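You operate a simulated robot arm through the tools that you are given. There is no shell and no other tool. Be economical: measure what you need, move in short steps, check, and stop when the job is done.

The job below is to be done with a simulated robot arm. You get a single attempt, and the scene is never put back.

## Task
Stack the 65 mm steel block from the top of the drawer chest on top of the 57 mm steel block. Fetch the square black pad and set it on the middle of the yellow bench. Take the orange weight on the jar end of the bin bench and put it away on the back edge of the plywood table. Stack the numbered block labelled "No 72" from the top of the yard table on top of the numbered block marked "No 26". Do these in any order. Set down upright: orange weight.

Only the result counts: the job must be done as asked and must still hold three seconds after the hand-in. Knocking over, shifting, dropping, spilling or breaking anything else fails it.

## Robot
A 7-joint arm with a fingered hand on a trunk, on a base that drives. Base frame: it is fixed to the floor where the robot stands at the start and does not move with it; the origin is under the middle of the robot, x ahead of it, y to its left, z up. Units: cm, rad, N and s.
With the tool pointing down near the work surface it reaches from about 10 to 66 cm from the robot's upright axis, wherever it stands. Its first joint turns from -1.204 to 3.002 rad. Places, roughly: back edge of the plywood table [510, -20, 80]; middle of the yellow bench [70, 80, 80]; numbered block [0, 950, 75]; orange weight (7x7x8 cm) [-100, -340, 80]; square black pad (6x6x3 cm) [-140, -150, 80]. Payload 3.4 kg.
The TCP is the grasp point between the finger pads, 2.5 cm short of the fingertips. In the tool frame z runs along the fingers and y along their closing line. The gripper opens to 8.8 cm. The gripper's body begins 2.9 cm behind the TCP. The gripper is a hand of 5 fingers: y runs from the thumb to the fingers, the wrist lies at [-1.3, -9.7, -16.2] in the tool frame, and closing takes about 1.5 s.
Orientation is that of the tool frame in the base frame, as a unit quaternion [w, x, y, z]. With the fingers straight down and the wrist toward the robot, the tool's x, y and z point along [0, 1, 0], [1, 0, 0] and [0, 0, -1] of the base frame.

## Interface
- The arm moves only by the tool apply_moves. Its argument "plan" is a list of rows, each a list of 7 numbers: the turn, a rotation vector about the tool's x, y, z in rad, then the shift along the tool's x, y, z in cm, then the finger opening in cm, from 0 to 8.8. In form: [[wx, wy, wz, x, y, z, gripper], ...]. A call has 1 to 8 rows; each row shifts and turns the commanded pose from where the row before left it, along the tool's axes as they then stand. Rows are played at 5 a second. More than 5 cm and 0.15 rad between two rows, or a gripper value outside its range, and nothing of the call is played. Where a pose cannot be reached the arm comes as near as it can. A force on the tool above 40 N (or 10 N above the force at the start of the call, whichever is more), or a blocked arm, ends the call early, and 0.2 s more pass. Each finger travels about 15.3 cm/s and halts on what it meets, pressing with about 25 N; the grip force reading is that of the motor and also rises with nothing between the fingers. The clock runs only during rows and for 0.2 s after the last one: add rows that do not move to give the fingers time. The reply holds the time, the measured pose of the TCP, the force on the tool along the base axes, the opening and the grip force, in the units named above and with some noise, with the torque about the TCP (base axes, N m) and any sound that the robot's microphone picked up.
- Cameras (640 x 400 px; columns grow to the right, rows downward): "scene" is now at [13.11, 3.51, 148.19]; the picture's right is [0.34, -0.94, 0.00], its down [-0.67, -0.24, -0.71] and it looks along [0.67, 0.24, -0.71] (base axes); focal length 249 px, centre (320, 200). "wrist" rides on the gripper at [5.9, -7.9, -10.5] in the tool frame; the picture's right is [-0.73, 0.32, -0.61], its down [-0.62, -0.68, 0.38] and it looks along [-0.29, 0.66, 0.70] (tool axes); focal length 234 px, centre (320, 200). There is no depth. A picture from a camera that has moved, and an enlarged one, comes with that camera's place and axes in the base frame and with its lens. The place of the scene camera against the robot may be out by one fixed shift of up to 1.2 cm in any direction.
- get_image(camera): a new picture of that camera. It takes no simulated time.
- move_column(by): slides the trunk up (or, below 0, down) by that many cm; the arm and the scene camera ride with it, the base frame stays. It gives what a move gives, with no picture.
- steer(legs): drives the robot by 1 to 6 legs, each [ahead, left, turn to the left] in cm, cm and rad, along the robot's own axes; the way and the turn of a leg run together, so that a leg with both is an arc; at most 150 cm and 3.142 rad a leg. The arm and the cameras ride along, it lands a little off, and it stops where it bumps. It gives what a move gives.
- grasp_type(shape): the hand has 5 fingers and takes this shape, open, in about a second: jaw (thumb against the fingers, like two jaws); tri (thumb and two fingers); tip (a fingertip pinch); poke (one finger out to press); point (the index stretched); flat (the hand flat); cup (the hand cupped); fist (a fist). The gripper value then closes the fingers along that shape, each until it touches; the sizes above hold for jaw. It gives what a move gives, with no picture.
- turn_head(pan, tilt): turns the head with the scene camera to pan (to the left, within 1.501 rad either way) and tilt (down, from -0.506 to 1.204), counted from straight ahead of the robot. It gives what a move gives.
- enlarge(camera, box): a new picture of the part [left, top, right, bottom] of that camera's present view, enlarged. It takes no simulated time.
- hand_in(): hands the job in; it is judged then, once.

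Work in short steps. Places have to be worked out from the pictures, the camera data and where the tool is seen: move nearer, look again, correct. Check each grasp and each placing, and mend what went wrong. You have 165 turns and 112 pictures in all, those below and enlarged ones among them. Open the gripper and draw the arm clear of the work before you hand the job in, unless the task says otherwise.

The tools are called after "Request:" by a JSON object that holds its "api" and its "payload". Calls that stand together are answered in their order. apply_moves: Moves the arm, as the interface text tells. Its arguments: {"type":"object","properties":{"plan":{"type":"array"}},"required":["plan"]} The other tools are called the same way: move_column (by) slides the trunk up or down; grasp_type (shape) gives the hand a shape; steer (legs) drives the base; turn_head (pan, tilt) turns the head that bears the scene camera; get_image (camera) takes a picture; enlarge (camera, box) takes an enlarged picture of a part of a camera's view; hand_in () hands the job in.

At the start:

```text
time: 0.0
ee_pos: [29.81, 15.23, 126.65]
orientation: [-0.001, 0.707, 0.708, 0.0]
contact_force: [0.0, 0.0, 0.6]
ft_torque: [-0.01, 0.01, 0.0]
finger_gap: 8.73
grasp_force: 0.0
shape: jaw
trunk travel left (down, up): [-75.0, 19.0]
robot x, y, heading: [0.07, 0.17, -0.002]
head pan, tilt: [0.346, 0.785]
```

scene: 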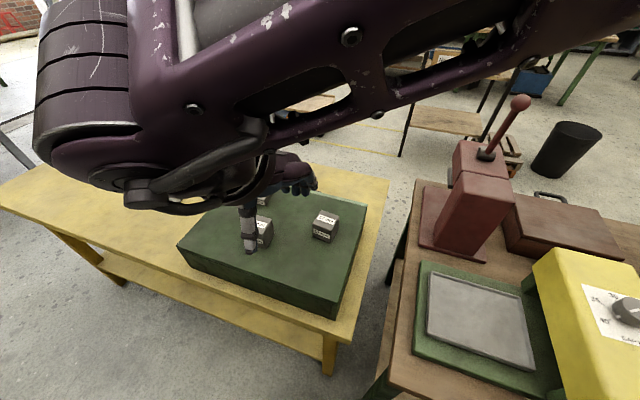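
wrist: 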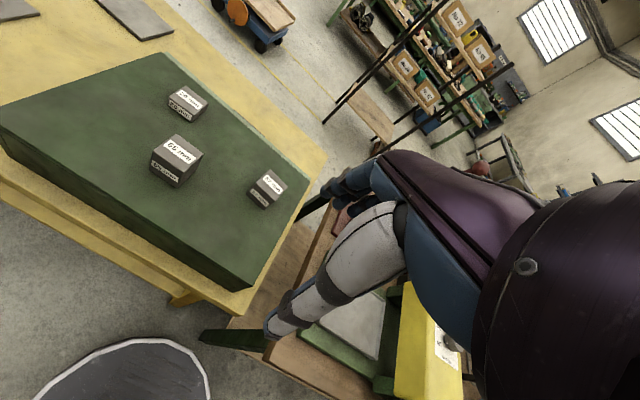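

The wrist view shows three labelled blocks on a green chest on the yellow bench. I'll enlarge to read the labels.

Request:
{"api": "enlarge", "payload": {"camera": "wrist", "box": [130, 70, 310, 220]}}

Request:
{"api": "turn_head", "payload": {"pan": 1.2, "tilt": 0.6}}

Request:
{"api": "get_image", "payload": {"camera": "scene"}}

```text
2.67 times, centred on (220, 145) of wrist
camera zoom: at [21.97, 21.04, 137.13], right [0.32, -0.73, 0.61], down [-0.68, -0.62, -0.38], along [0.66, -0.29, -0.7], focal length 624 px, centre (587, 347)
```

zoom: 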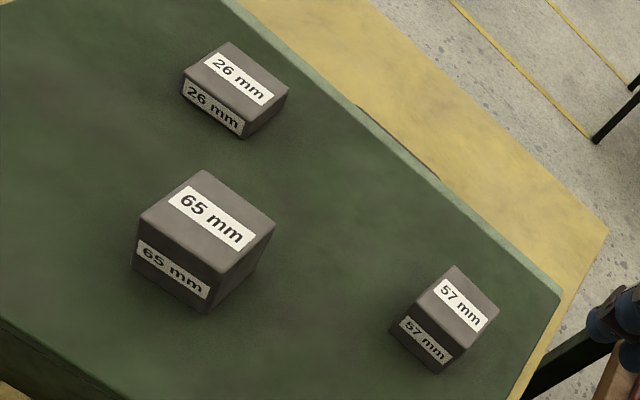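

```text
time: 1.2
ee_pos: [29.89, 15.0, 126.64]
orientation: [-0.001, 0.706, 0.708, 0.001]
contact_force: [0.5, -0.4, -0.1]
ft_torque: [-0.01, 0.01, 0.01]
finger_gap: 8.76
grasp_force: 0.1
shape: jaw
trunk travel left (down, up): [-75.0, 19.0]
robot x, y, heading: [-0.01, 0.46, -0.002]
head pan, tilt: [1.201, 0.6]
```

```text
108 pictures are left
camera scene: at [8.67, 8.99, 149.77], right [0.93, -0.36, 0.0], down [-0.2, -0.53, -0.82], along [0.3, 0.77, -0.57], focal length 249 px, centre (320, 200)
```

scene: 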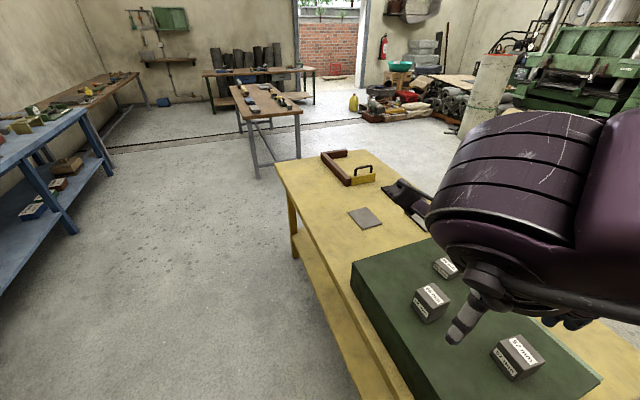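

Labels are clear: the 65 block looks to be near (46.5, 32.3), the 57 block near (55.5, 15.7), tops around z≈96. I'll move above the 65 block at a safe height and look with the wrist camera.

Request:
{"api": "apply_moves", "payload": {"plan": [[0, 0, 0, 2.87, 2.77, 2.4, 8.8], [0, 0, 0, 2.87, 2.77, 2.4, 8.8], [0, 0, 0, 2.87, 2.77, 2.4, 8.8], [0, 0, 0, 2.87, 2.77, 2.4, 8.8], [0, 0, 0, 2.87, 2.77, 2.4, 8.8], [0, 0, 0, 2.87, 2.77, 2.4, 8.8], [0, 0, 0, 0, 0, 0, 8.8]]}}

Request:
{"api": "get_image", "payload": {"camera": "wrist"}}

Request:
{"api": "get_image", "payload": {"camera": "scene"}}

```text
time: 2.8
ee_pos: [47.72, 25.51, 113.78]
orientation: [0.0, 0.706, 0.708, 0.001]
contact_force: [0.9, -0.1, -0.2]
ft_torque: [0.02, -0.04, -0.01]
finger_gap: 8.81
grasp_force: 0.1
shape: jaw
out of reach, approached as far as the arm can: row 4, 5, 6
trunk travel left (down, up): [-75.0, 19.0]
robot x, y, heading: [0.24, 0.11, 0.001]
head pan, tilt: [1.201, 0.6]
```

```text
107 pictures are left
camera wrist: at [39.88, 31.41, 124.33], right [0.32, -0.73, 0.61], down [-0.68, -0.62, -0.38], along [0.66, -0.29, -0.7], focal length 234 px, centre (320, 200)
```

wrist: 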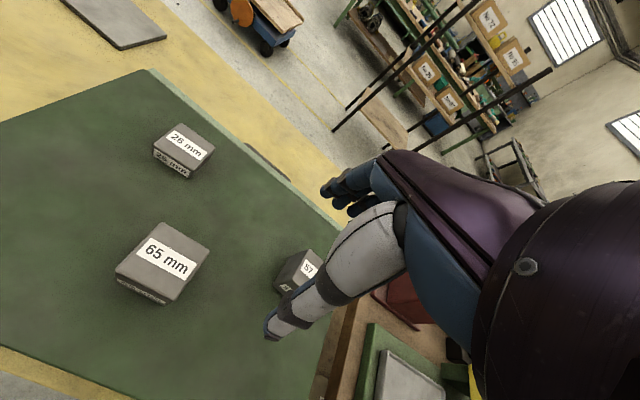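

```text
106 pictures are left
camera scene: at [8.51, 8.99, 149.78], right [0.93, -0.36, 0.0], down [-0.2, -0.53, -0.83], along [0.3, 0.77, -0.56], focal length 249 px, centre (320, 200)
```

scene: 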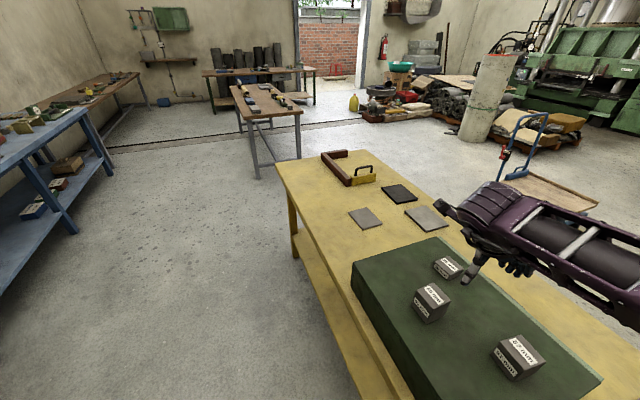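

65's top is near (46.4, 32.5, 96). Reach is short at this angle, so I'll drive left 20 cm, which keeps the hand well above everything.

Request:
{"api": "steer", "payload": {"legs": [[0, 20, 0]]}}

Request:
{"api": "apply_moves", "payload": {"plan": [[0, 0, 0, -3.3, -0.3, 0, 8.8], [0, 0, 0, -3.3, -0.3, 0, 8.8], [0, 0, 0, -3.3, -0.3, 0, 8.8], [0, 0, 0, -3.3, -0.3, 0, 8.8], [0, 0, 0, 0, 0, 0, 8.8]]}}

Request:
{"api": "get_image", "payload": {"camera": "wrist"}}

Request:
{"api": "get_image", "payload": {"camera": "scene"}}

```text
time: 4.4
ee_pos: [47.85, 46.0, 113.81]
orientation: [-0.001, 0.707, 0.707, 0.001]
contact_force: [0.0, 0.7, -0.1]
ft_torque: [-0.02, -0.01, 0.01]
finger_gap: 8.78
grasp_force: 0.0
shape: jaw
trunk travel left (down, up): [-75.0, 19.0]
robot x, y, heading: [-0.2, 20.75, 0.0]
head pan, tilt: [1.201, 0.6]
```

```text
time: 5.6
ee_pos: [46.79, 33.0, 113.88]
orientation: [0.0, 0.707, 0.707, -0.001]
contact_force: [0.2, 0.4, 0.4]
ft_torque: [-0.03, -0.05, 0.0]
finger_gap: 8.81
grasp_force: 0.0
shape: jaw
trunk travel left (down, up): [-75.0, 19.0]
robot x, y, heading: [-0.35, 20.79, -0.006]
head pan, tilt: [1.201, 0.6]
```

```text
105 pictures are left
camera wrist: at [38.87, 38.89, 124.35], right [0.32, -0.73, 0.61], down [-0.68, -0.62, -0.38], along [0.66, -0.29, -0.7], focal length 234 px, centre (320, 200)
```

wrist: 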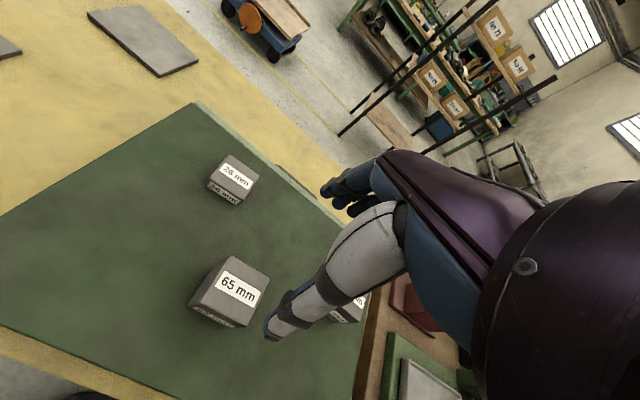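

```text
104 pictures are left
camera scene: at [8.68, 29.65, 149.76], right [0.93, -0.36, 0.0], down [-0.2, -0.53, -0.82], along [0.3, 0.77, -0.57], focal length 249 px, centre (320, 200)
```

scene: 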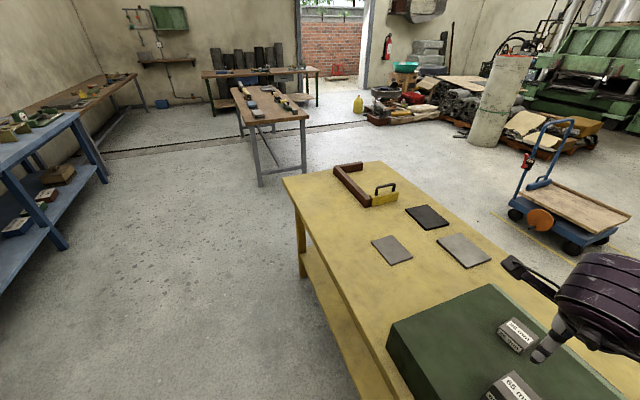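

I'll enlarge the 65 block in the wrist view for a precise position.

Request:
{"api": "enlarge", "payload": {"camera": "wrist", "box": [170, 240, 290, 340]}}

```text
4.00 times, centred on (230, 290) of wrist
camera zoom: at [38.87, 38.89, 124.35], right [0.32, -0.73, 0.61], down [-0.68, -0.62, -0.38], along [0.66, -0.29, -0.7], focal length 937 px, centre (680, -160)
```

zoom: 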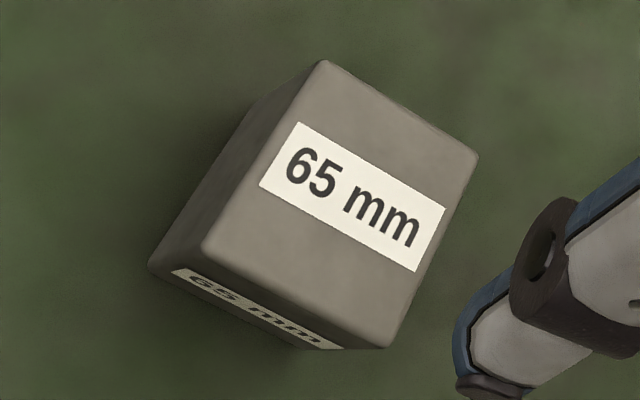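

The 65 block measures ~5.6 cm, square to the axes, centred near (46.3, 31.8), top ~97. I'll shift and lower to z≈102 to check alignment.

Request:
{"api": "apply_moves", "payload": {"plan": [[0, 0, 0, -1.2, -0.4, 3, 8.8], [0, 0, 0, 0, 0, 4, 8.8], [0, 0, 0, 0, 0, 4, 8.8], [0, 0, 0, 0, 0, 0, 8.8]]}}

Request:
{"api": "turn_head", "payload": {"pan": 0.3, "tilt": 0.85}}

Request:
{"api": "get_image", "payload": {"camera": "wrist"}}

Request:
{"api": "get_image", "payload": {"camera": "scene"}}

```text
time: 6.6
ee_pos: [46.27, 31.5, 102.67]
orientation: [-0.001, 0.707, 0.707, 0.001]
contact_force: [-0.5, -0.5, 0.4]
ft_torque: [-0.02, -0.02, 0.02]
finger_gap: 8.79
grasp_force: 0.1
shape: jaw
trunk travel left (down, up): [-75.0, 19.0]
robot x, y, heading: [0.01, 20.55, -0.004]
head pan, tilt: [1.201, 0.6]
```

```text
time: 7.8
ee_pos: [46.34, 31.45, 102.67]
orientation: [0.0, 0.707, 0.707, 0.0]
contact_force: [-0.1, 0.2, -0.2]
ft_torque: [-0.02, 0.02, 0.01]
finger_gap: 8.81
grasp_force: 0.1
shape: jaw
trunk travel left (down, up): [-75.0, 19.0]
robot x, y, heading: [0.18, 20.46, -0.0]
head pan, tilt: [0.3, 0.85]
```

```text
102 pictures are left
camera wrist: at [38.51, 37.5, 113.18], right [0.32, -0.73, 0.61], down [-0.68, -0.62, -0.38], along [0.66, -0.29, -0.7], focal length 234 px, centre (320, 200)
```

wrist: 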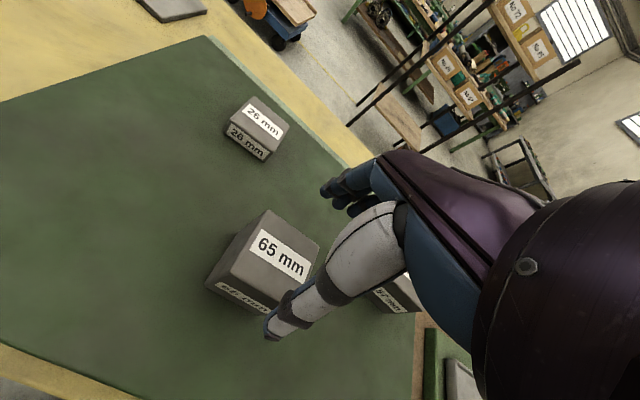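

```text
101 pictures are left
camera scene: at [12.95, 23.55, 147.68], right [0.3, -0.96, 0.0], down [-0.72, -0.22, -0.66], along [0.63, 0.2, -0.75], focal length 249 px, centre (320, 200)
```

scene: 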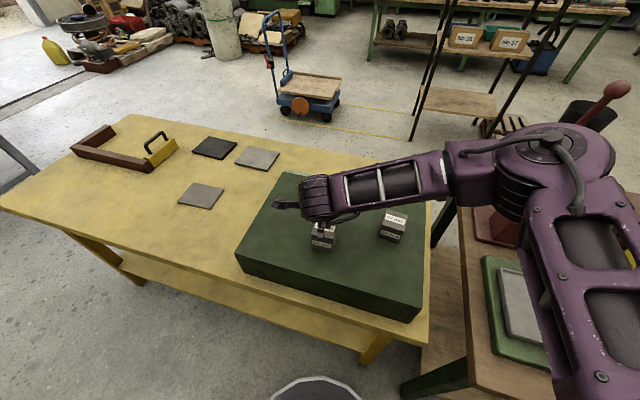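

Alignment is within ~0.4 cm. I'll correct y by +0.4, descend to z≈94.8 and close.

Request:
{"api": "apply_moves", "payload": {"plan": [[0, 0, 0, 0.4, 0.1, 3, 8.8], [0, 0, 0, 0, 0, 3, 8.8], [0, 0, 0, 0, 0, 2, 8.8], [0, 0, 0, 0, 0, 0, 8.8]]}}

Request:
{"api": "get_image", "payload": {"camera": "wrist"}}

Request:
{"api": "enlarge", "payload": {"camera": "scene", "box": [260, 170, 440, 290]}}

```text
time: 8.8
ee_pos: [46.13, 31.87, 95.03]
orientation: [0.0, 0.707, 0.707, 0.003]
contact_force: [-5.8, 1.2, 16.8]
ft_torque: [0.01, 0.1, 0.01]
finger_gap: 8.79
grasp_force: 0.1
shape: jaw
trunk travel left (down, up): [-75.0, 19.0]
robot x, y, heading: [-0.02, 20.27, 0.002]
head pan, tilt: [0.3, 0.85]
```

```text
100 pictures are left
camera wrist: at [38.24, 37.82, 105.54], right [0.32, -0.73, 0.61], down [-0.68, -0.62, -0.39], along [0.66, -0.29, -0.69], focal length 234 px, centre (320, 200)
```

wrist: 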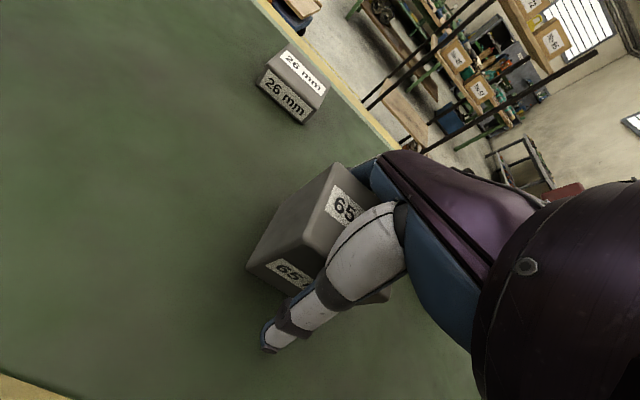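

```text
3.33 times, centred on (350, 230) of scene
camera zoom: at [12.45, 23.46, 147.75], right [0.29, -0.96, 0.0], down [-0.72, -0.22, -0.66], along [0.63, 0.2, -0.75], focal length 831 px, centre (220, 100)
```

zoom: 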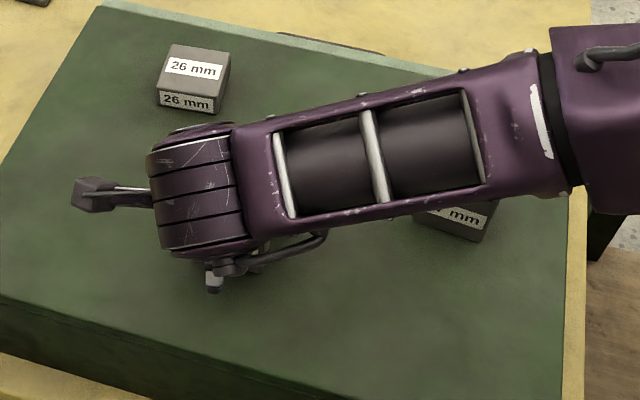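

Palm just pressed the block's top (17 N up), so the top is ≈97.8. I'll raise 0.7 cm and close.

Request:
{"api": "apply_moves", "payload": {"plan": [[0, 0, 0, 0, 0, -0.7, 8.8], [0, 0, 0, 0, 0, 0, 8.8]]}}

Request:
{"api": "apply_moves", "payload": {"plan": [[0, 0, 0, 0, 0, 0, 7], [0, 0, 0, 0, 0, 0, 6], [0, 0, 0, 0, 0, 0, 4], [0, 0, 0, 0, 0, 0, 3], [0, 0, 0, 0, 0, 0, 3], [0, 0, 0, 0, 0, 0, 3], [0, 0, 0, 0, 0, 0, 3], [0, 0, 0, 0, 0, 0, 3]]}}

```text
time: 9.4
ee_pos: [46.38, 31.81, 95.48]
orientation: [-0.001, 0.707, 0.707, 0.001]
contact_force: [-2.1, 0.9, -1.5]
ft_torque: [-0.02, -0.1, -0.04]
finger_gap: 8.8
grasp_force: 0.1
shape: jaw
trunk travel left (down, up): [-75.0, 19.0]
robot x, y, heading: [0.05, 20.68, -0.005]
head pan, tilt: [0.3, 0.85]
```

```text
time: 11.2
ee_pos: [46.32, 32.04, 95.6]
orientation: [-0.001, 0.707, 0.707, 0.001]
contact_force: [-2.4, 1.0, 1.5]
ft_torque: [-0.13, -0.37, 0.02]
finger_gap: 5.15
grasp_force: 24.9
shape: jaw
trunk travel left (down, up): [-75.0, 19.0]
robot x, y, heading: [-0.37, 20.51, -0.003]
head pan, tilt: [0.3, 0.85]
```

Gripped (gap 5.15, 25 N). Lift 9 cm and look at the 57 block.

Request:
{"api": "apply_moves", "payload": {"plan": [[0, 0, 0, 0, 0, -2, 3], [0, 0, 0, 0, 0, -3.5, 3], [0, 0, 0, 0, 0, -3.5, 3], [0, 0, 0, 0, 0, -3, 3], [0, 0, 0, 0, 0, 0, 3]]}}

Request:
{"api": "get_image", "payload": {"camera": "wrist"}}

Request:
{"api": "enlarge", "payload": {"camera": "scene", "box": [280, 140, 460, 260]}}

```text
time: 12.4
ee_pos: [46.36, 32.02, 107.5]
orientation: [-0.002, 0.707, 0.707, -0.002]
contact_force: [-0.1, 1.0, -15.1]
ft_torque: [-0.01, -0.02, 0.01]
finger_gap: 5.02
grasp_force: 25.1
shape: jaw
trunk travel left (down, up): [-75.0, 19.0]
robot x, y, heading: [-0.09, 20.64, -0.003]
head pan, tilt: [0.3, 0.85]
```

```text
98 pictures are left
camera wrist: at [38.68, 37.88, 117.94], right [0.32, -0.73, 0.61], down [-0.68, -0.62, -0.38], along [0.65, -0.29, -0.7], focal length 234 px, centre (320, 200)
```

wrist: 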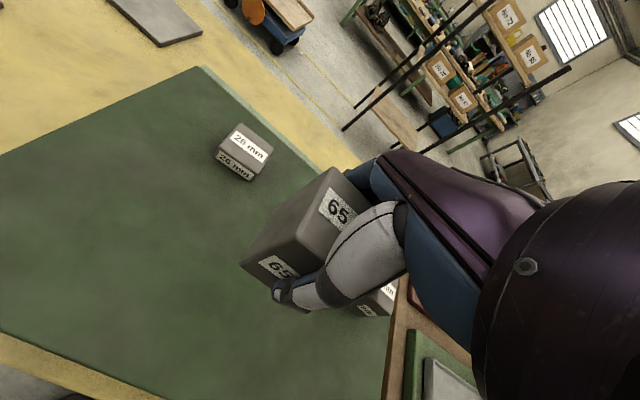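

```text
3.33 times, centred on (370, 200) of scene
camera zoom: at [13.24, 23.62, 147.64], right [0.29, -0.96, 0.0], down [-0.72, -0.22, -0.66], along [0.63, 0.19, -0.75], focal length 831 px, centre (153, 200)
```

zoom: 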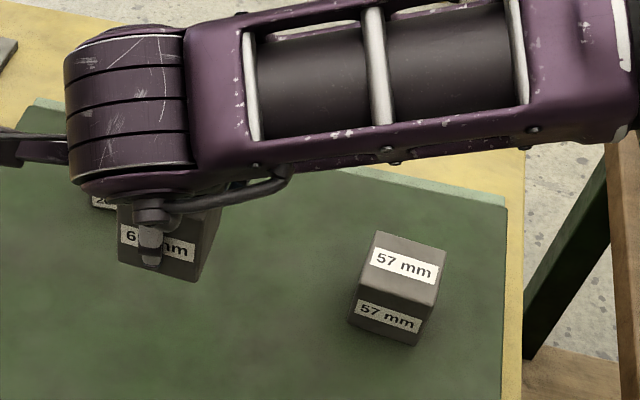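

The 65 block weighs ~15 N and is held. I'll back the hand to about (34, 12, 112), from where the wrist camera sees the 57 block unobstructed.

Request:
{"api": "apply_moves", "payload": {"plan": [[0, 0, 0, -4, -2.5, -0.9, 3], [0, 0, 0, -4, -2.5, -0.9, 3], [0, 0, 0, -4, -2.5, -0.9, 3], [0, 0, 0, -4, -2.5, -0.9, 3], [0, 0, 0, -4, -2.5, -0.9, 3], [0, 0, 0, 0, 0, 0, 3]]}}

Request:
{"api": "enlarge", "payload": {"camera": "wrist", "box": [200, 75, 380, 225]}}

Request:
{"api": "enlarge", "payload": {"camera": "scene", "box": [280, 140, 460, 260]}}

```text
time: 13.8
ee_pos: [38.73, 14.14, 112.23]
orientation: [-0.001, 0.707, 0.707, -0.001]
contact_force: [0.7, 1.2, -15.2]
ft_torque: [-0.06, -0.03, -0.02]
finger_gap: 4.98
grasp_force: 25.5
shape: jaw
out of reach, approached as far as the arm can: row 4, 5
trunk travel left (down, up): [-75.0, 19.0]
robot x, y, heading: [0.17, 20.56, 0.0]
head pan, tilt: [0.3, 0.85]
```

```text
2.67 times, centred on (290, 150) of wrist
camera zoom: at [30.86, 20.09, 122.76], right [0.32, -0.73, 0.61], down [-0.68, -0.62, -0.38], along [0.65, -0.29, -0.7], focal length 624 px, centre (400, 333)
```

zoom: 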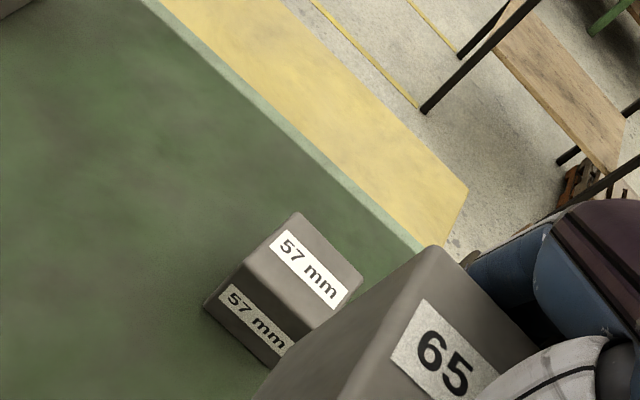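

```text
3.33 times, centred on (370, 200) of scene
camera zoom: at [13.13, 23.62, 147.66], right [0.29, -0.96, 0.0], down [-0.72, -0.22, -0.66], along [0.63, 0.19, -0.75], focal length 831 px, centre (153, 200)
```

zoom: 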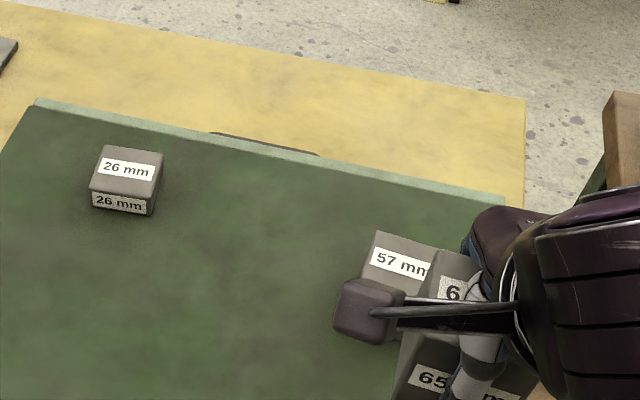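

57's top centre is ≈(54.0, 16.1), square to the axes within a few degrees. I'll raise the trunk 12 cm to gain reach, then move over it.

Request:
{"api": "move_column", "payload": {"by": 12}}

Request:
{"api": "apply_moves", "payload": {"plan": [[0, 0, 0, 0.5, 3.8, 2, 3], [0, 0, 0, 0.5, 3.8, 2, 3], [0, 0, 0, 0.5, 3.8, 2, 3], [0, 0, 0, 0.5, 3.8, 2, 3], [0, 0, 0, 0, 0, 3, 3], [0, 0, 0, 0, 0, 3, 3], [0, 0, 0, 0, 0, 0, 3]]}}

Request:
{"api": "get_image", "payload": {"camera": "wrist"}}

Request:
{"api": "get_image", "payload": {"camera": "scene"}}

```text
time: 15.3
ee_pos: [38.74, 14.07, 124.32]
orientation: [-0.001, 0.706, 0.708, 0.0]
contact_force: [0.3, -0.5, -15.3]
ft_torque: [-0.01, -0.05, 0.0]
finger_gap: 4.98
grasp_force: 24.7
shape: jaw
trunk travel left (down, up): [-87.0, 7.0]
robot x, y, heading: [-0.08, 20.39, -0.001]
head pan, tilt: [0.3, 0.85]
```

```text
time: 16.9
ee_pos: [53.84, 16.37, 110.08]
orientation: [-0.001, 0.707, 0.707, -0.001]
contact_force: [0.1, 0.8, -15.8]
ft_torque: [-0.06, -0.02, 0.01]
finger_gap: 4.9
grasp_force: 25.1
shape: jaw
trunk travel left (down, up): [-87.0, 7.0]
robot x, y, heading: [-0.07, 20.56, -0.004]
head pan, tilt: [0.3, 0.85]
```

```text
94 pictures are left
camera wrist: at [46.15, 22.27, 120.69], right [0.32, -0.73, 0.61], down [-0.68, -0.62, -0.38], along [0.65, -0.29, -0.7], focal length 234 px, centre (320, 200)
```

wrist: 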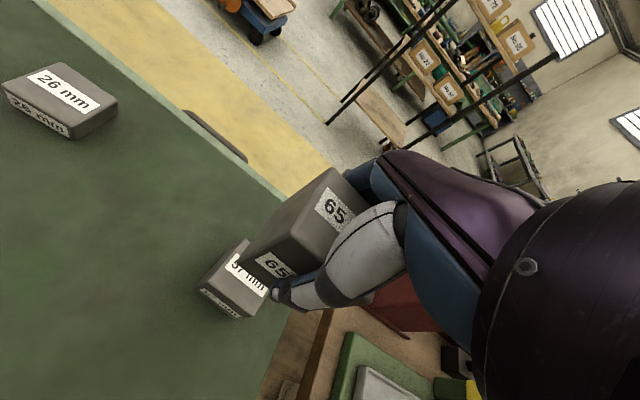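

```text
93 pictures are left
camera scene: at [13.32, 23.52, 159.64], right [0.29, -0.96, 0.0], down [-0.72, -0.22, -0.66], along [0.63, 0.19, -0.75], focal length 249 px, centre (320, 200)
```

scene: 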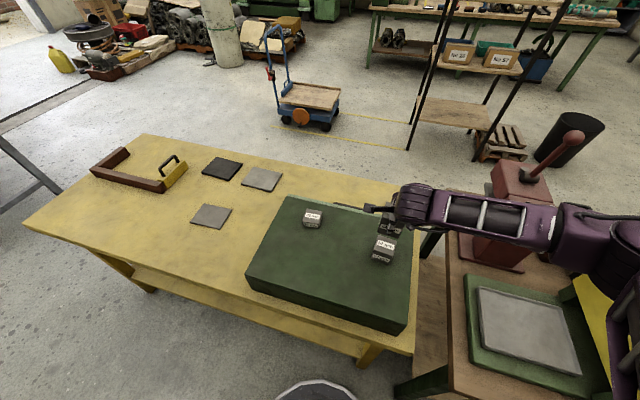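

I'll enlarge both views to compare the held block with the 57 block under it.

Request:
{"api": "enlarge", "payload": {"camera": "wrist", "box": [180, 150, 360, 330]}}

Request:
{"api": "enlarge", "payload": {"camera": "scene", "box": [350, 180, 440, 280]}}

```text
2.22 times, centred on (270, 240) of wrist
camera zoom: at [46.15, 22.27, 120.69], right [0.32, -0.73, 0.61], down [-0.68, -0.62, -0.38], along [0.65, -0.29, -0.7], focal length 520 px, centre (431, 111)
```

zoom: 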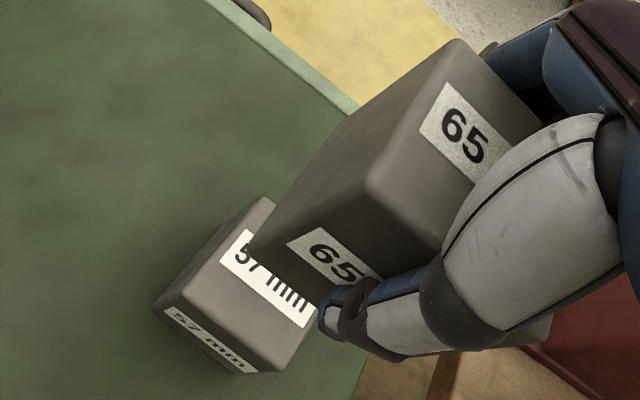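

```text
4.00 times, centred on (395, 230) of scene
camera zoom: at [13.32, 23.52, 159.64], right [0.29, -0.96, 0.0], down [-0.72, -0.22, -0.66], along [0.63, 0.19, -0.75], focal length 997 px, centre (20, 80)
```

zoom: 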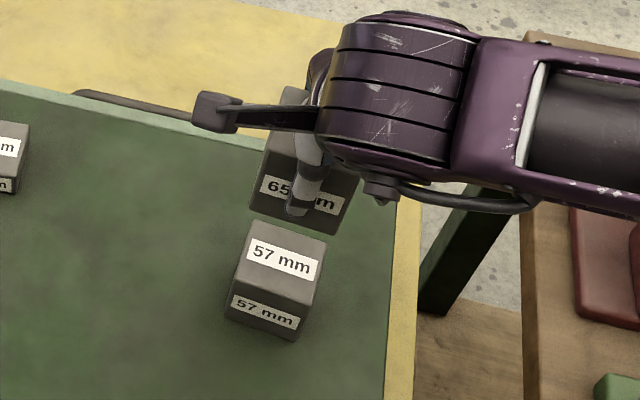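

The blocks are aligned within ~0.3 cm. I'll shift −0.2 in y and lower about 8 cm, then finish by feel.

Request:
{"api": "apply_moves", "payload": {"plan": [[0, 0, 0, -0.25, 0, 3, 3], [0, 0, 0, 0, 0, 3, 3], [0, 0, 0, 0, 0, 1.5, 3], [0, 0, 0, 0, 0, 0, 3]]}}

Request:
{"api": "enlarge", "payload": {"camera": "wrist", "box": [180, 150, 360, 330]}}

Request:
{"api": "enlarge", "payload": {"camera": "scene", "box": [350, 180, 440, 280]}}

```text
time: 17.9
ee_pos: [53.79, 15.8, 102.49]
orientation: [-0.001, 0.707, 0.707, 0.0]
contact_force: [-0.3, 0.5, -14.8]
ft_torque: [-0.02, -0.03, 0.01]
finger_gap: 4.94
grasp_force: 24.7
shape: jaw
trunk travel left (down, up): [-87.0, 7.0]
robot x, y, heading: [0.18, 20.62, -0.001]
head pan, tilt: [0.3, 0.85]
```

```text
2.22 times, centred on (270, 240) of wrist
camera zoom: at [46.12, 21.87, 113.11], right [0.32, -0.73, 0.6], down [-0.68, -0.62, -0.38], along [0.65, -0.29, -0.7], focal length 520 px, centre (431, 111)
```

zoom: 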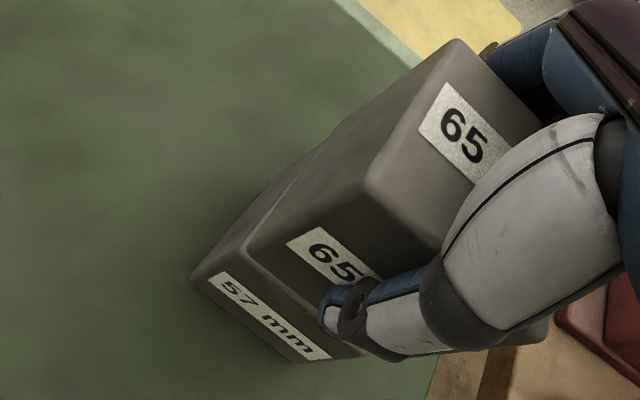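

```text
4.00 times, centred on (395, 230) of scene
camera zoom: at [13.29, 23.49, 159.65], right [0.29, -0.96, 0.0], down [-0.72, -0.22, -0.66], along [0.63, 0.19, -0.75], focal length 997 px, centre (20, 80)
```

zoom: 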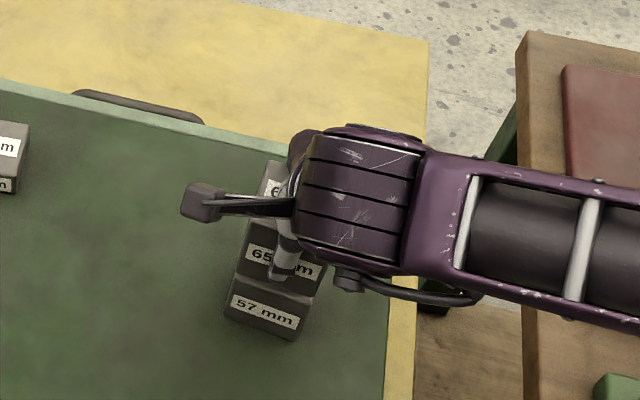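

Aligned, with about 1 cm left. Lowering in small steps by force.

Request:
{"api": "apply_moves", "payload": {"plan": [[0, 0, 0, 0.1, 0, 0.4, 3], [0, 0, 0, 0, 0, 0.3, 3], [0, 0, 0, 0, 0, 0.3, 3], [0, 0, 0, 0, 0, 0, 3]]}}

```text
time: 18.9
ee_pos: [53.92, 16.01, 101.68]
orientation: [-0.002, 0.707, 0.707, 0.0]
contact_force: [-0.3, -0.1, -16.2]
ft_torque: [-0.03, -0.02, -0.02]
finger_gap: 4.93
grasp_force: 25.2
shape: jaw
trunk travel left (down, up): [-87.0, 7.0]
robot x, y, heading: [0.03, 20.48, -0.001]
head pan, tilt: [0.3, 0.85]
```

Request:
{"api": "apply_moves", "payload": {"plan": [[0, 0, 0, 0, 0, 0.2, 3], [0, 0, 0, 0, 0, 0.2, 3], [0, 0, 0, 0, 0, 0, 3]]}}

Request:
{"api": "enlarge", "payload": {"camera": "wrist", "box": [180, 150, 360, 330]}}

```text
time: 19.7
ee_pos: [53.97, 16.0, 101.37]
orientation: [-0.001, 0.707, 0.707, 0.0]
contact_force: [1.5, -1.1, -6.9]
ft_torque: [-0.12, -0.28, -0.02]
finger_gap: 4.93
grasp_force: 25.1
shape: jaw
trunk travel left (down, up): [-87.0, 7.0]
robot x, y, heading: [0.22, 20.07, -0.003]
head pan, tilt: [0.3, 0.85]
```

```text
2.22 times, centred on (270, 240) of wrist
camera zoom: at [46.11, 21.91, 111.96], right [0.32, -0.73, 0.61], down [-0.68, -0.62, -0.38], along [0.66, -0.29, -0.7], focal length 520 px, centre (431, 111)
```

zoom: 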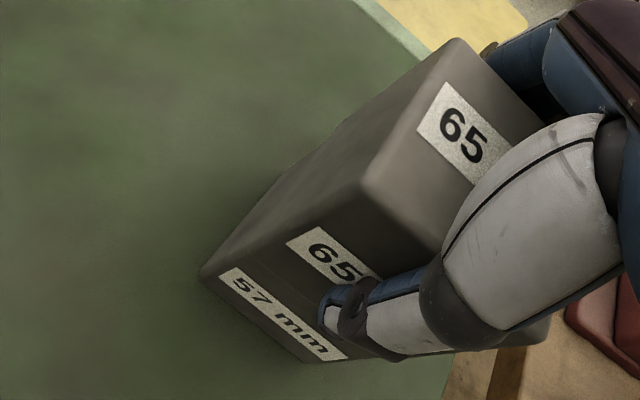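

Contact made (load down to 7 N) and the faces line up well. I'll press slightly, then open slowly and rise.

Request:
{"api": "apply_moves", "payload": {"plan": [[0, 0, 0, 0, 0, 0.1, 3], [0, 0, 0, 0, 0, 0, 5], [0, 0, 0, 0, 0, 0, 6], [0, 0, 0, 0, 0, 0, 7.5], [0, 0, 0, 0, 0, 0, 8.8], [0, 0, 0, 0, 0, 0, 8.8]]}}

Request:
{"api": "apply_moves", "payload": {"plan": [[0, 0, 0, 0, 0, -1.5, 8.8], [0, 0, 0, 0, 0, -3, 8.8], [0, 0, 0, 0, 0, -4, 8.8], [0, 0, 0, 0, 0, -4, 8.8], [0, 0, 0, 0, 0, -4, 8.8], [0, 0, 0, 0, 0, 0, 8.8]]}}

Request:
{"api": "get_image", "payload": {"camera": "wrist"}}

```text
time: 21.1
ee_pos: [53.71, 15.99, 101.32]
orientation: [0.0, 0.707, 0.707, 0.001]
contact_force: [1.2, 0.2, 2.1]
ft_torque: [0.0, 0.0, 0.01]
finger_gap: 8.8
grasp_force: 0.0
shape: jaw
trunk travel left (down, up): [-87.0, 7.0]
robot x, y, heading: [0.46, 20.66, 0.001]
head pan, tilt: [0.3, 0.85]
```

```text
time: 22.5
ee_pos: [53.6, 15.74, 117.76]
orientation: [-0.001, 0.707, 0.707, 0.0]
contact_force: [-0.1, 0.1, -0.7]
ft_torque: [-0.01, 0.0, 0.0]
finger_gap: 8.79
grasp_force: 0.1
shape: jaw
trunk travel left (down, up): [-87.0, 7.0]
robot x, y, heading: [0.24, 20.79, 0.001]
head pan, tilt: [0.3, 0.85]
```

```text
87 pictures are left
camera wrist: at [45.79, 21.67, 128.31], right [0.32, -0.73, 0.61], down [-0.68, -0.62, -0.38], along [0.66, -0.29, -0.7], focal length 234 px, centre (320, 200)
```

wrist: 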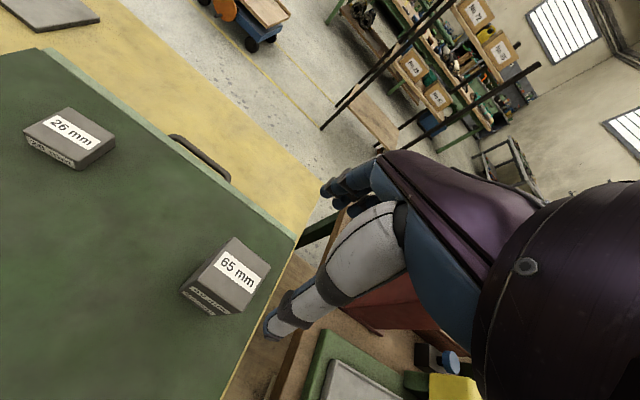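

Stack is in place. Now I'll raise and pull the arm in for driving.

Request:
{"api": "apply_moves", "payload": {"plan": [[0, 0, 0, 0, -3, -3.5, 8.8], [0, 0, 0, 0, -3.5, -3, 8.8], [0, 0, 0, 0.5, -4, -2, 8.8], [0, 0, 0, 0.5, -4, -2, 8.8], [0, 0, 0, 0.5, -4, -2, 8.8], [0, 0, 0, 0.5, -4, 0, 8.8], [0, 0, 0, 0, 0, 0, 8.8]]}}

Request:
{"api": "turn_head", "payload": {"pan": -1.4, "tilt": 0.5}}

Request:
{"api": "get_image", "payload": {"camera": "scene"}}

```text
time: 24.1
ee_pos: [33.31, 19.57, 131.33]
orientation: [-0.002, 0.707, 0.707, 0.0]
contact_force: [-0.1, -1.2, 0.7]
ft_torque: [0.01, -0.02, -0.02]
finger_gap: 8.79
grasp_force: 0.0
shape: jaw
out of reach, approached as far as the arm can: row 6
trunk travel left (down, up): [-87.0, 7.0]
robot x, y, heading: [0.16, 20.48, -0.0]
head pan, tilt: [0.3, 0.85]
```

```text
time: 25.8
ee_pos: [33.21, 19.52, 131.3]
orientation: [-0.001, 0.707, 0.707, -0.001]
contact_force: [0.2, -0.2, -0.1]
ft_torque: [-0.01, 0.02, 0.0]
finger_gap: 8.79
grasp_force: 0.0
shape: jaw
trunk travel left (down, up): [-87.0, 7.0]
robot x, y, heading: [0.13, 20.6, -0.004]
head pan, tilt: [-1.4, 0.499]
```

```text
86 pictures are left
camera scene: at [7.02, 12.26, 162.67], right [-0.99, -0.17, 0.0], down [-0.08, 0.47, -0.88], along [0.15, -0.87, -0.48], focal length 249 px, centre (320, 200)
```

scene: 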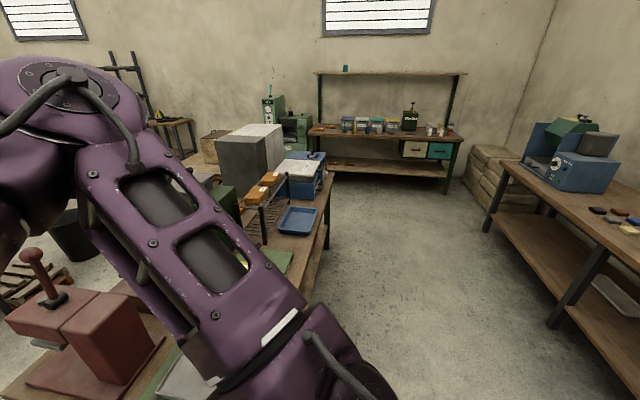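

The pad bench is to the right (x≈-140) and the bin bench at the back. I'll back off, turn right, drive down the aisle, then face the pad bench.

Request:
{"api": "steer", "payload": {"legs": [[-40, 0, 0], [0, 0, -1.571], [150, 0, 0], [15, 0, 0], [0, 0, -1.571]]}}

Request:
{"api": "turn_head", "payload": {"pan": -0.3, "tilt": 0.65}}

Request:
{"api": "get_image", "payload": {"camera": "scene"}}

```text
time: 43.9
ee_pos: [-70.6, -142.45, 131.37]
orientation: [0.0, 0.718, -0.696, 0.001]
contact_force: [-0.3, 0.2, -0.5]
ft_torque: [0.0, -0.02, -0.02]
finger_gap: 8.81
grasp_force: 0.0
shape: jaw
trunk travel left (down, up): [-87.0, 7.0]
robot x, y, heading: [-37.2, -142.44, -3.105]
head pan, tilt: [-1.4, 0.499]
```

```text
time: 45.2
ee_pos: [-70.56, -142.46, 131.42]
orientation: [0.0, 0.718, -0.696, 0.001]
contact_force: [0.8, 0.8, -0.3]
ft_torque: [-0.01, 0.03, -0.02]
finger_gap: 8.79
grasp_force: 0.0
shape: jaw
trunk travel left (down, up): [-87.0, 7.0]
robot x, y, heading: [-37.12, -142.72, -3.112]
head pan, tilt: [-0.3, 0.649]
```

```text
85 pictures are left
camera scene: at [-50.22, -139.4, 161.34], right [0.27, 0.96, 0.0], down [0.58, -0.16, -0.8], along [-0.77, 0.21, -0.6], focal length 249 px, centre (320, 200)
```

scene: 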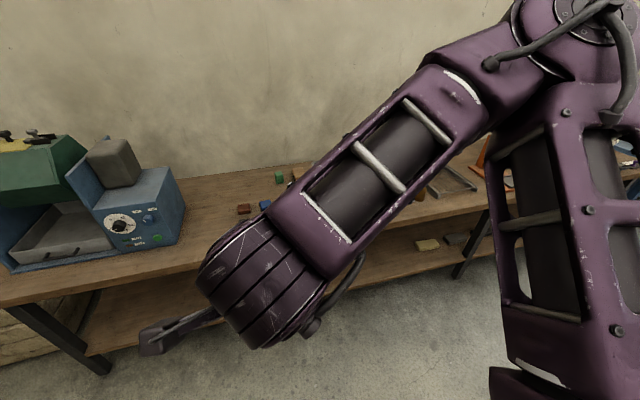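

The arm hides the pad area; the wrist camera looks ahead, so check that.

Request:
{"api": "get_image", "payload": {"camera": "wrist"}}

```text
84 pictures are left
camera wrist: at [-62.42, -148.04, 141.88], right [-0.35, 0.72, 0.61], down [0.66, 0.64, -0.38], along [-0.66, 0.27, -0.7], focal length 234 px, centre (320, 200)
```

wrist: 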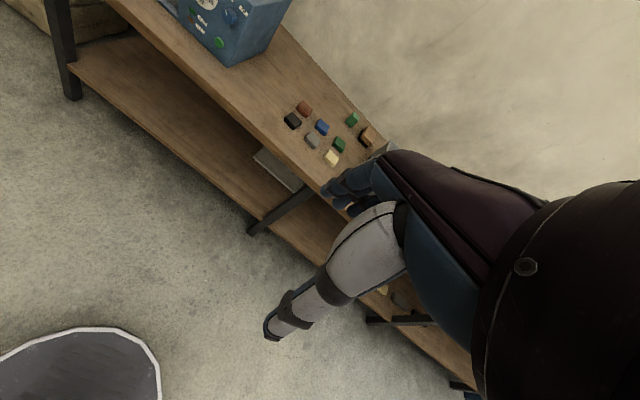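

Request:
{"api": "enlarge", "payload": {"camera": "wrist", "box": [270, 90, 400, 175]}}

```text
4.71 times, centred on (335, 132) of wrist
camera zoom: at [-62.42, -148.04, 141.88], right [-0.35, 0.72, 0.61], down [0.66, 0.64, -0.38], along [-0.66, 0.27, -0.7], focal length 1102 px, centre (249, 518)
```

zoom: 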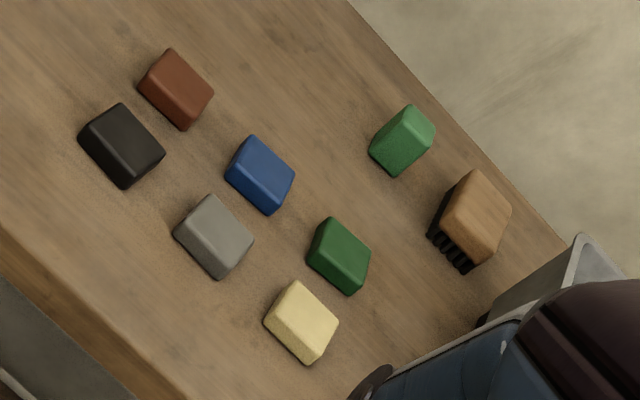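

The black pad is at ≈(-139.8, -150.8), bench front edge x≈-126, neighbours 5+ cm clear. Drive in and lower the trunk.

Request:
{"api": "steer", "payload": {"legs": [[53, 6.5, 0]]}}

Request:
{"api": "move_column", "payload": {"by": -12}}

Request:
{"api": "get_image", "payload": {"camera": "wrist"}}

```text
time: 48.3
ee_pos: [-123.74, -151.09, 131.48]
orientation: [0.0, 0.72, -0.694, 0.001]
contact_force: [-0.3, -0.6, 0.7]
ft_torque: [-0.02, 0.04, -0.01]
finger_gap: 8.81
grasp_force: 0.1
shape: jaw
trunk travel left (down, up): [-87.0, 7.0]
robot x, y, heading: [-90.8, -150.71, -3.11]
head pan, tilt: [-0.3, 0.649]
```

```text
time: 49.8
ee_pos: [-123.9, -151.15, 119.38]
orientation: [0.0, 0.72, -0.694, 0.0]
contact_force: [-0.5, 0.4, -0.4]
ft_torque: [-0.03, -0.04, 0.03]
finger_gap: 8.81
grasp_force: 0.0
shape: jaw
trunk travel left (down, up): [-75.0, 19.0]
robot x, y, heading: [-90.62, -150.82, -3.107]
head pan, tilt: [-0.3, 0.649]
```

```text
82 pictures are left
camera wrist: at [-115.67, -156.6, 129.88], right [-0.35, 0.71, 0.61], down [0.66, 0.65, -0.38], along [-0.67, 0.26, -0.7], focal length 234 px, centre (320, 200)
```

wrist: 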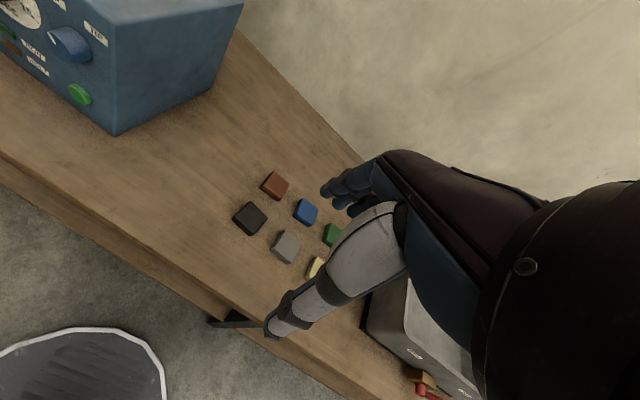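

Move over the pad's estimated place, to z≈99, and re-look.

Request:
{"api": "apply_moves", "payload": {"plan": [[0, 0, 0, -0.13, 2.77, 3.3, 8.8], [0, 0, 0, -0.13, 2.77, 3.3, 8.8], [0, 0, 0, -0.13, 2.77, 3.3, 8.8], [0, 0, 0, -0.13, 2.77, 3.3, 8.8], [0, 0, 0, -0.13, 2.77, 3.3, 8.8], [0, 0, 0, -0.13, 2.77, 3.3, 8.8], [0, 0, 0, 0, 0, 0, 8.8]]}}

Request:
{"api": "enlarge", "payload": {"camera": "wrist", "box": [160, 180, 340, 330]}}

```text
time: 51.4
ee_pos: [-140.59, -151.1, 99.46]
orientation: [0.0, 0.72, -0.694, 0.0]
contact_force: [-1.0, 0.2, 1.0]
ft_torque: [0.02, 0.0, -0.02]
finger_gap: 8.81
grasp_force: 0.1
shape: jaw
trunk travel left (down, up): [-75.0, 19.0]
robot x, y, heading: [-90.67, -151.01, -3.109]
head pan, tilt: [-0.3, 0.649]
```

```text
2.67 times, centred on (250, 255) of wrist
camera zoom: at [-132.42, -156.51, 109.96], right [-0.35, 0.71, 0.61], down [0.66, 0.65, -0.38], along [-0.67, 0.27, -0.7], focal length 624 px, centre (507, 53)
```

zoom: 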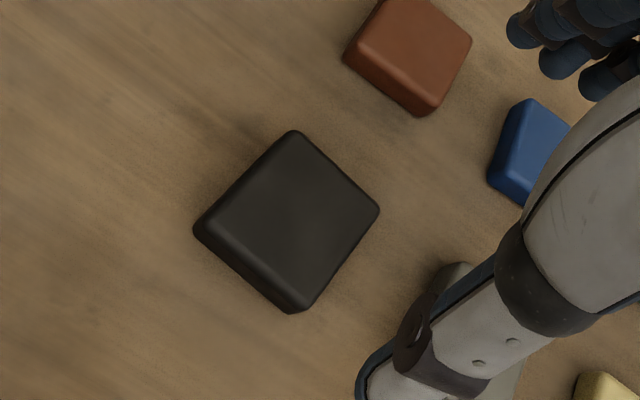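

The pad centre is ≈(-142.7, -151.1), rotated about 8° from the tool. Shift, rotate, and descend to z≈88, then re-check.

Request:
{"api": "apply_moves", "payload": {"plan": [[0, 0, 0, -0.08, 2.1, 2, 8.8], [0, 0, 0.07, 0, 0, 3, 8.8], [0, 0, 0.07, 0, 0, 3, 8.8], [0, 0, 0, 0, 0, 3, 8.8], [0, 0, 0, 0, 0, 0, 8.8]]}}

Request:
{"api": "get_image", "payload": {"camera": "wrist"}}

```text
time: 52.6
ee_pos: [-142.52, -151.02, 88.55]
orientation: [0.001, -0.67, 0.742, -0.001]
contact_force: [-0.7, -0.3, -0.3]
ft_torque: [0.0, 0.01, 0.02]
finger_gap: 8.8
grasp_force: 0.0
shape: jaw
trunk travel left (down, up): [-75.0, 19.0]
robot x, y, heading: [-90.16, -150.65, -3.105]
head pan, tilt: [-0.3, 0.649]
```

```text
80 pictures are left
camera wrist: at [-135.25, -157.76, 99.02], right [-0.25, 0.76, 0.61], down [0.74, 0.55, -0.38], along [-0.62, 0.36, -0.7], focal length 234 px, centre (320, 200)
```

wrist: 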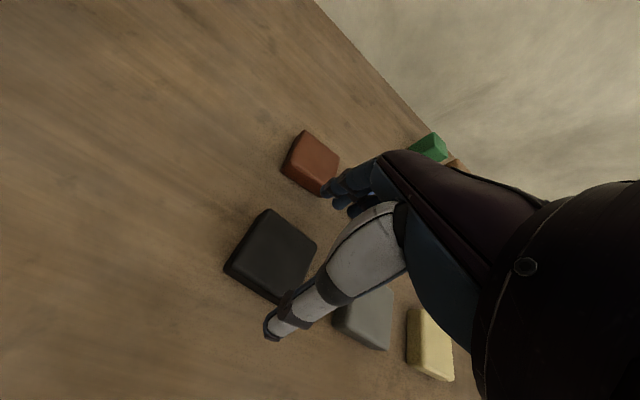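

Pad is nearly centred; shift 0.5 along tool x and go down to z≈83 by feel, then close.

Request:
{"api": "apply_moves", "payload": {"plan": [[0, 0, 0, 0.5, 0, 2.5, 8.8], [0, 0, 0, 0, 0, 1.5, 8.8], [0, 0, 0, 0, 0, 1, 8.8], [0, 0, 0, 0, 0, 0.5, 8.8], [0, 0, 0, 0, 0, 0, 8.8]]}}

Request:
{"api": "get_image", "payload": {"camera": "wrist"}}

```text
time: 53.8
ee_pos: [-142.69, -151.56, 82.91]
orientation: [0.001, -0.669, 0.743, 0.0]
contact_force: [0.2, -0.6, -0.5]
ft_torque: [0.0, 0.03, 0.02]
finger_gap: 8.8
grasp_force: 0.0
shape: jaw
trunk travel left (down, up): [-75.0, 19.0]
robot x, y, heading: [-90.4, -150.72, -3.104]
head pan, tilt: [-0.3, 0.649]
```

```text
79 pictures are left
camera wrist: at [-135.33, -158.16, 93.59], right [-0.25, 0.76, 0.61], down [0.74, 0.55, -0.38], along [-0.62, 0.36, -0.7], focal length 234 px, centre (320, 200)
```

wrist: 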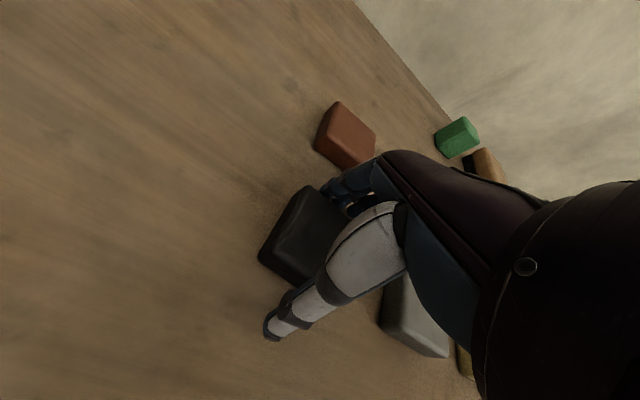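

Pad sits between thumb and fingers. Close.

Request:
{"api": "apply_moves", "payload": {"plan": [[0, 0, 0, 0, 0, 0.2, 8], [0, 0, 0, 0, 0, 0, 7], [0, 0, 0, 0, 0, 0, 6], [0, 0, 0, 0, 0, 0, 4], [0, 0, 0, 0, 0, 0, 3], [0, 0, 0, 0, 0, 0, 3], [0, 0, 0, 0, 0, 0, 3], [0, 0, 0, 0, 0, 0, 3]]}}

Request:
{"api": "apply_moves", "payload": {"plan": [[0, 0, 0, 0, 0, -3, 3], [0, 0, 0, 0, 0, -4, 3], [0, 0, 0, 0, 0, -4, 3], [0, 0, 0, 0, 0, -4, 3], [0, 0, 0, 0, 0, 0, 3]]}}

Request:
{"api": "get_image", "payload": {"camera": "wrist"}}

```text
time: 55.6
ee_pos: [-142.79, -151.53, 82.77]
orientation: [0.001, -0.67, 0.742, 0.0]
contact_force: [0.1, 0.2, 0.3]
ft_torque: [-0.01, -0.01, 0.01]
finger_gap: 5.42
grasp_force: 25.4
shape: jaw
trunk travel left (down, up): [-75.0, 19.0]
robot x, y, heading: [-90.68, -151.11, -3.105]
head pan, tilt: [-0.3, 0.649]
```

```text
time: 56.8
ee_pos: [-142.65, -151.62, 97.89]
orientation: [0.0, -0.669, 0.743, -0.001]
contact_force: [0.1, 0.5, -0.7]
ft_torque: [0.02, 0.01, 0.0]
finger_gap: 5.36
grasp_force: 24.9
shape: jaw
trunk travel left (down, up): [-75.0, 19.0]
robot x, y, heading: [-90.71, -150.66, -3.106]
head pan, tilt: [-0.3, 0.649]
```

```text
78 pictures are left
camera wrist: at [-135.39, -158.21, 108.39], right [-0.25, 0.76, 0.61], down [0.74, 0.55, -0.38], along [-0.62, 0.36, -0.7], focal length 234 px, centre (320, 200)
```

wrist: 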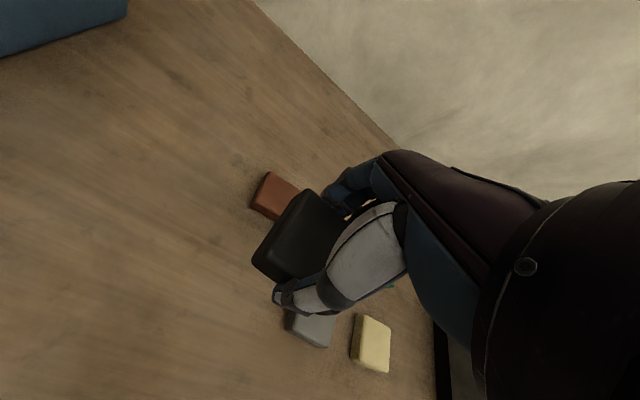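

Pad is held. Retract the arm, straighten yaw, then back out and drive to the yellow bench.

Request:
{"api": "apply_moves", "payload": {"plan": [[0, 0, -0.07, 0, -2.5, -3.5, 3], [0, 0, -0.07, 0, -2.5, -3.5, 3], [0, 0, 0, 0, -3, -3.5, 3], [0, 0, 0, 0, -3, -3.5, 3], [0, 0, 0, 0, -3, -3.5, 3], [0, 0, 0, 0, -3, -3.5, 3], [0, 0, 0, 0, 0, 0, 3]]}}

Request:
{"api": "steer", "payload": {"legs": [[-50, 0, 0], [0, 0, -1.571], [150, 0, 0], [79, 0, 0], [0, 0, -1.606]]}}

Request:
{"api": "turn_head", "payload": {"pan": 0.2, "tilt": 0.7}}

Request:
{"api": "get_image", "payload": {"camera": "scene"}}

```text
time: 58.4
ee_pos: [-125.87, -151.16, 118.8]
orientation: [-0.002, 0.72, -0.694, 0.001]
contact_force: [-0.5, 0.0, -0.3]
ft_torque: [-0.01, -0.05, -0.01]
finger_gap: 5.38
grasp_force: 25.0
shape: jaw
trunk travel left (down, up): [-75.0, 19.0]
robot x, y, heading: [-90.7, -150.7, -3.104]
head pan, tilt: [-0.3, 0.649]
```

```text
time: 79.9
ee_pos: [-18.28, 79.47, 119.0]
orientation: [-0.001, 0.695, 0.719, 0.0]
contact_force: [0.0, 0.6, -1.3]
ft_torque: [0.0, -0.02, -0.03]
finger_gap: 5.37
grasp_force: 25.3
shape: jaw
trunk travel left (down, up): [-75.0, 19.0]
robot x, y, heading: [-53.53, 79.28, 0.034]
head pan, tilt: [-0.3, 0.649]
```

```text
time: 80.9
ee_pos: [-18.28, 79.52, 119.02]
orientation: [-0.001, 0.695, 0.719, 0.0]
contact_force: [0.7, 0.7, -0.6]
ft_torque: [0.01, -0.01, -0.01]
finger_gap: 5.34
grasp_force: 25.6
shape: jaw
trunk travel left (down, up): [-75.0, 19.0]
robot x, y, heading: [-53.53, 78.92, 0.035]
head pan, tilt: [0.201, 0.7]
```

```text
77 pictures are left
camera scene: at [-39.67, 81.96, 148.9], right [0.23, -0.97, 0.0], down [-0.63, -0.15, -0.76], along [0.74, 0.18, -0.64], focal length 249 px, centre (320, 200)
```

scene: 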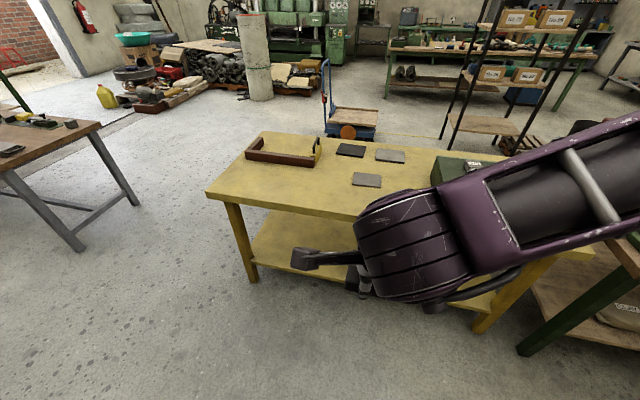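

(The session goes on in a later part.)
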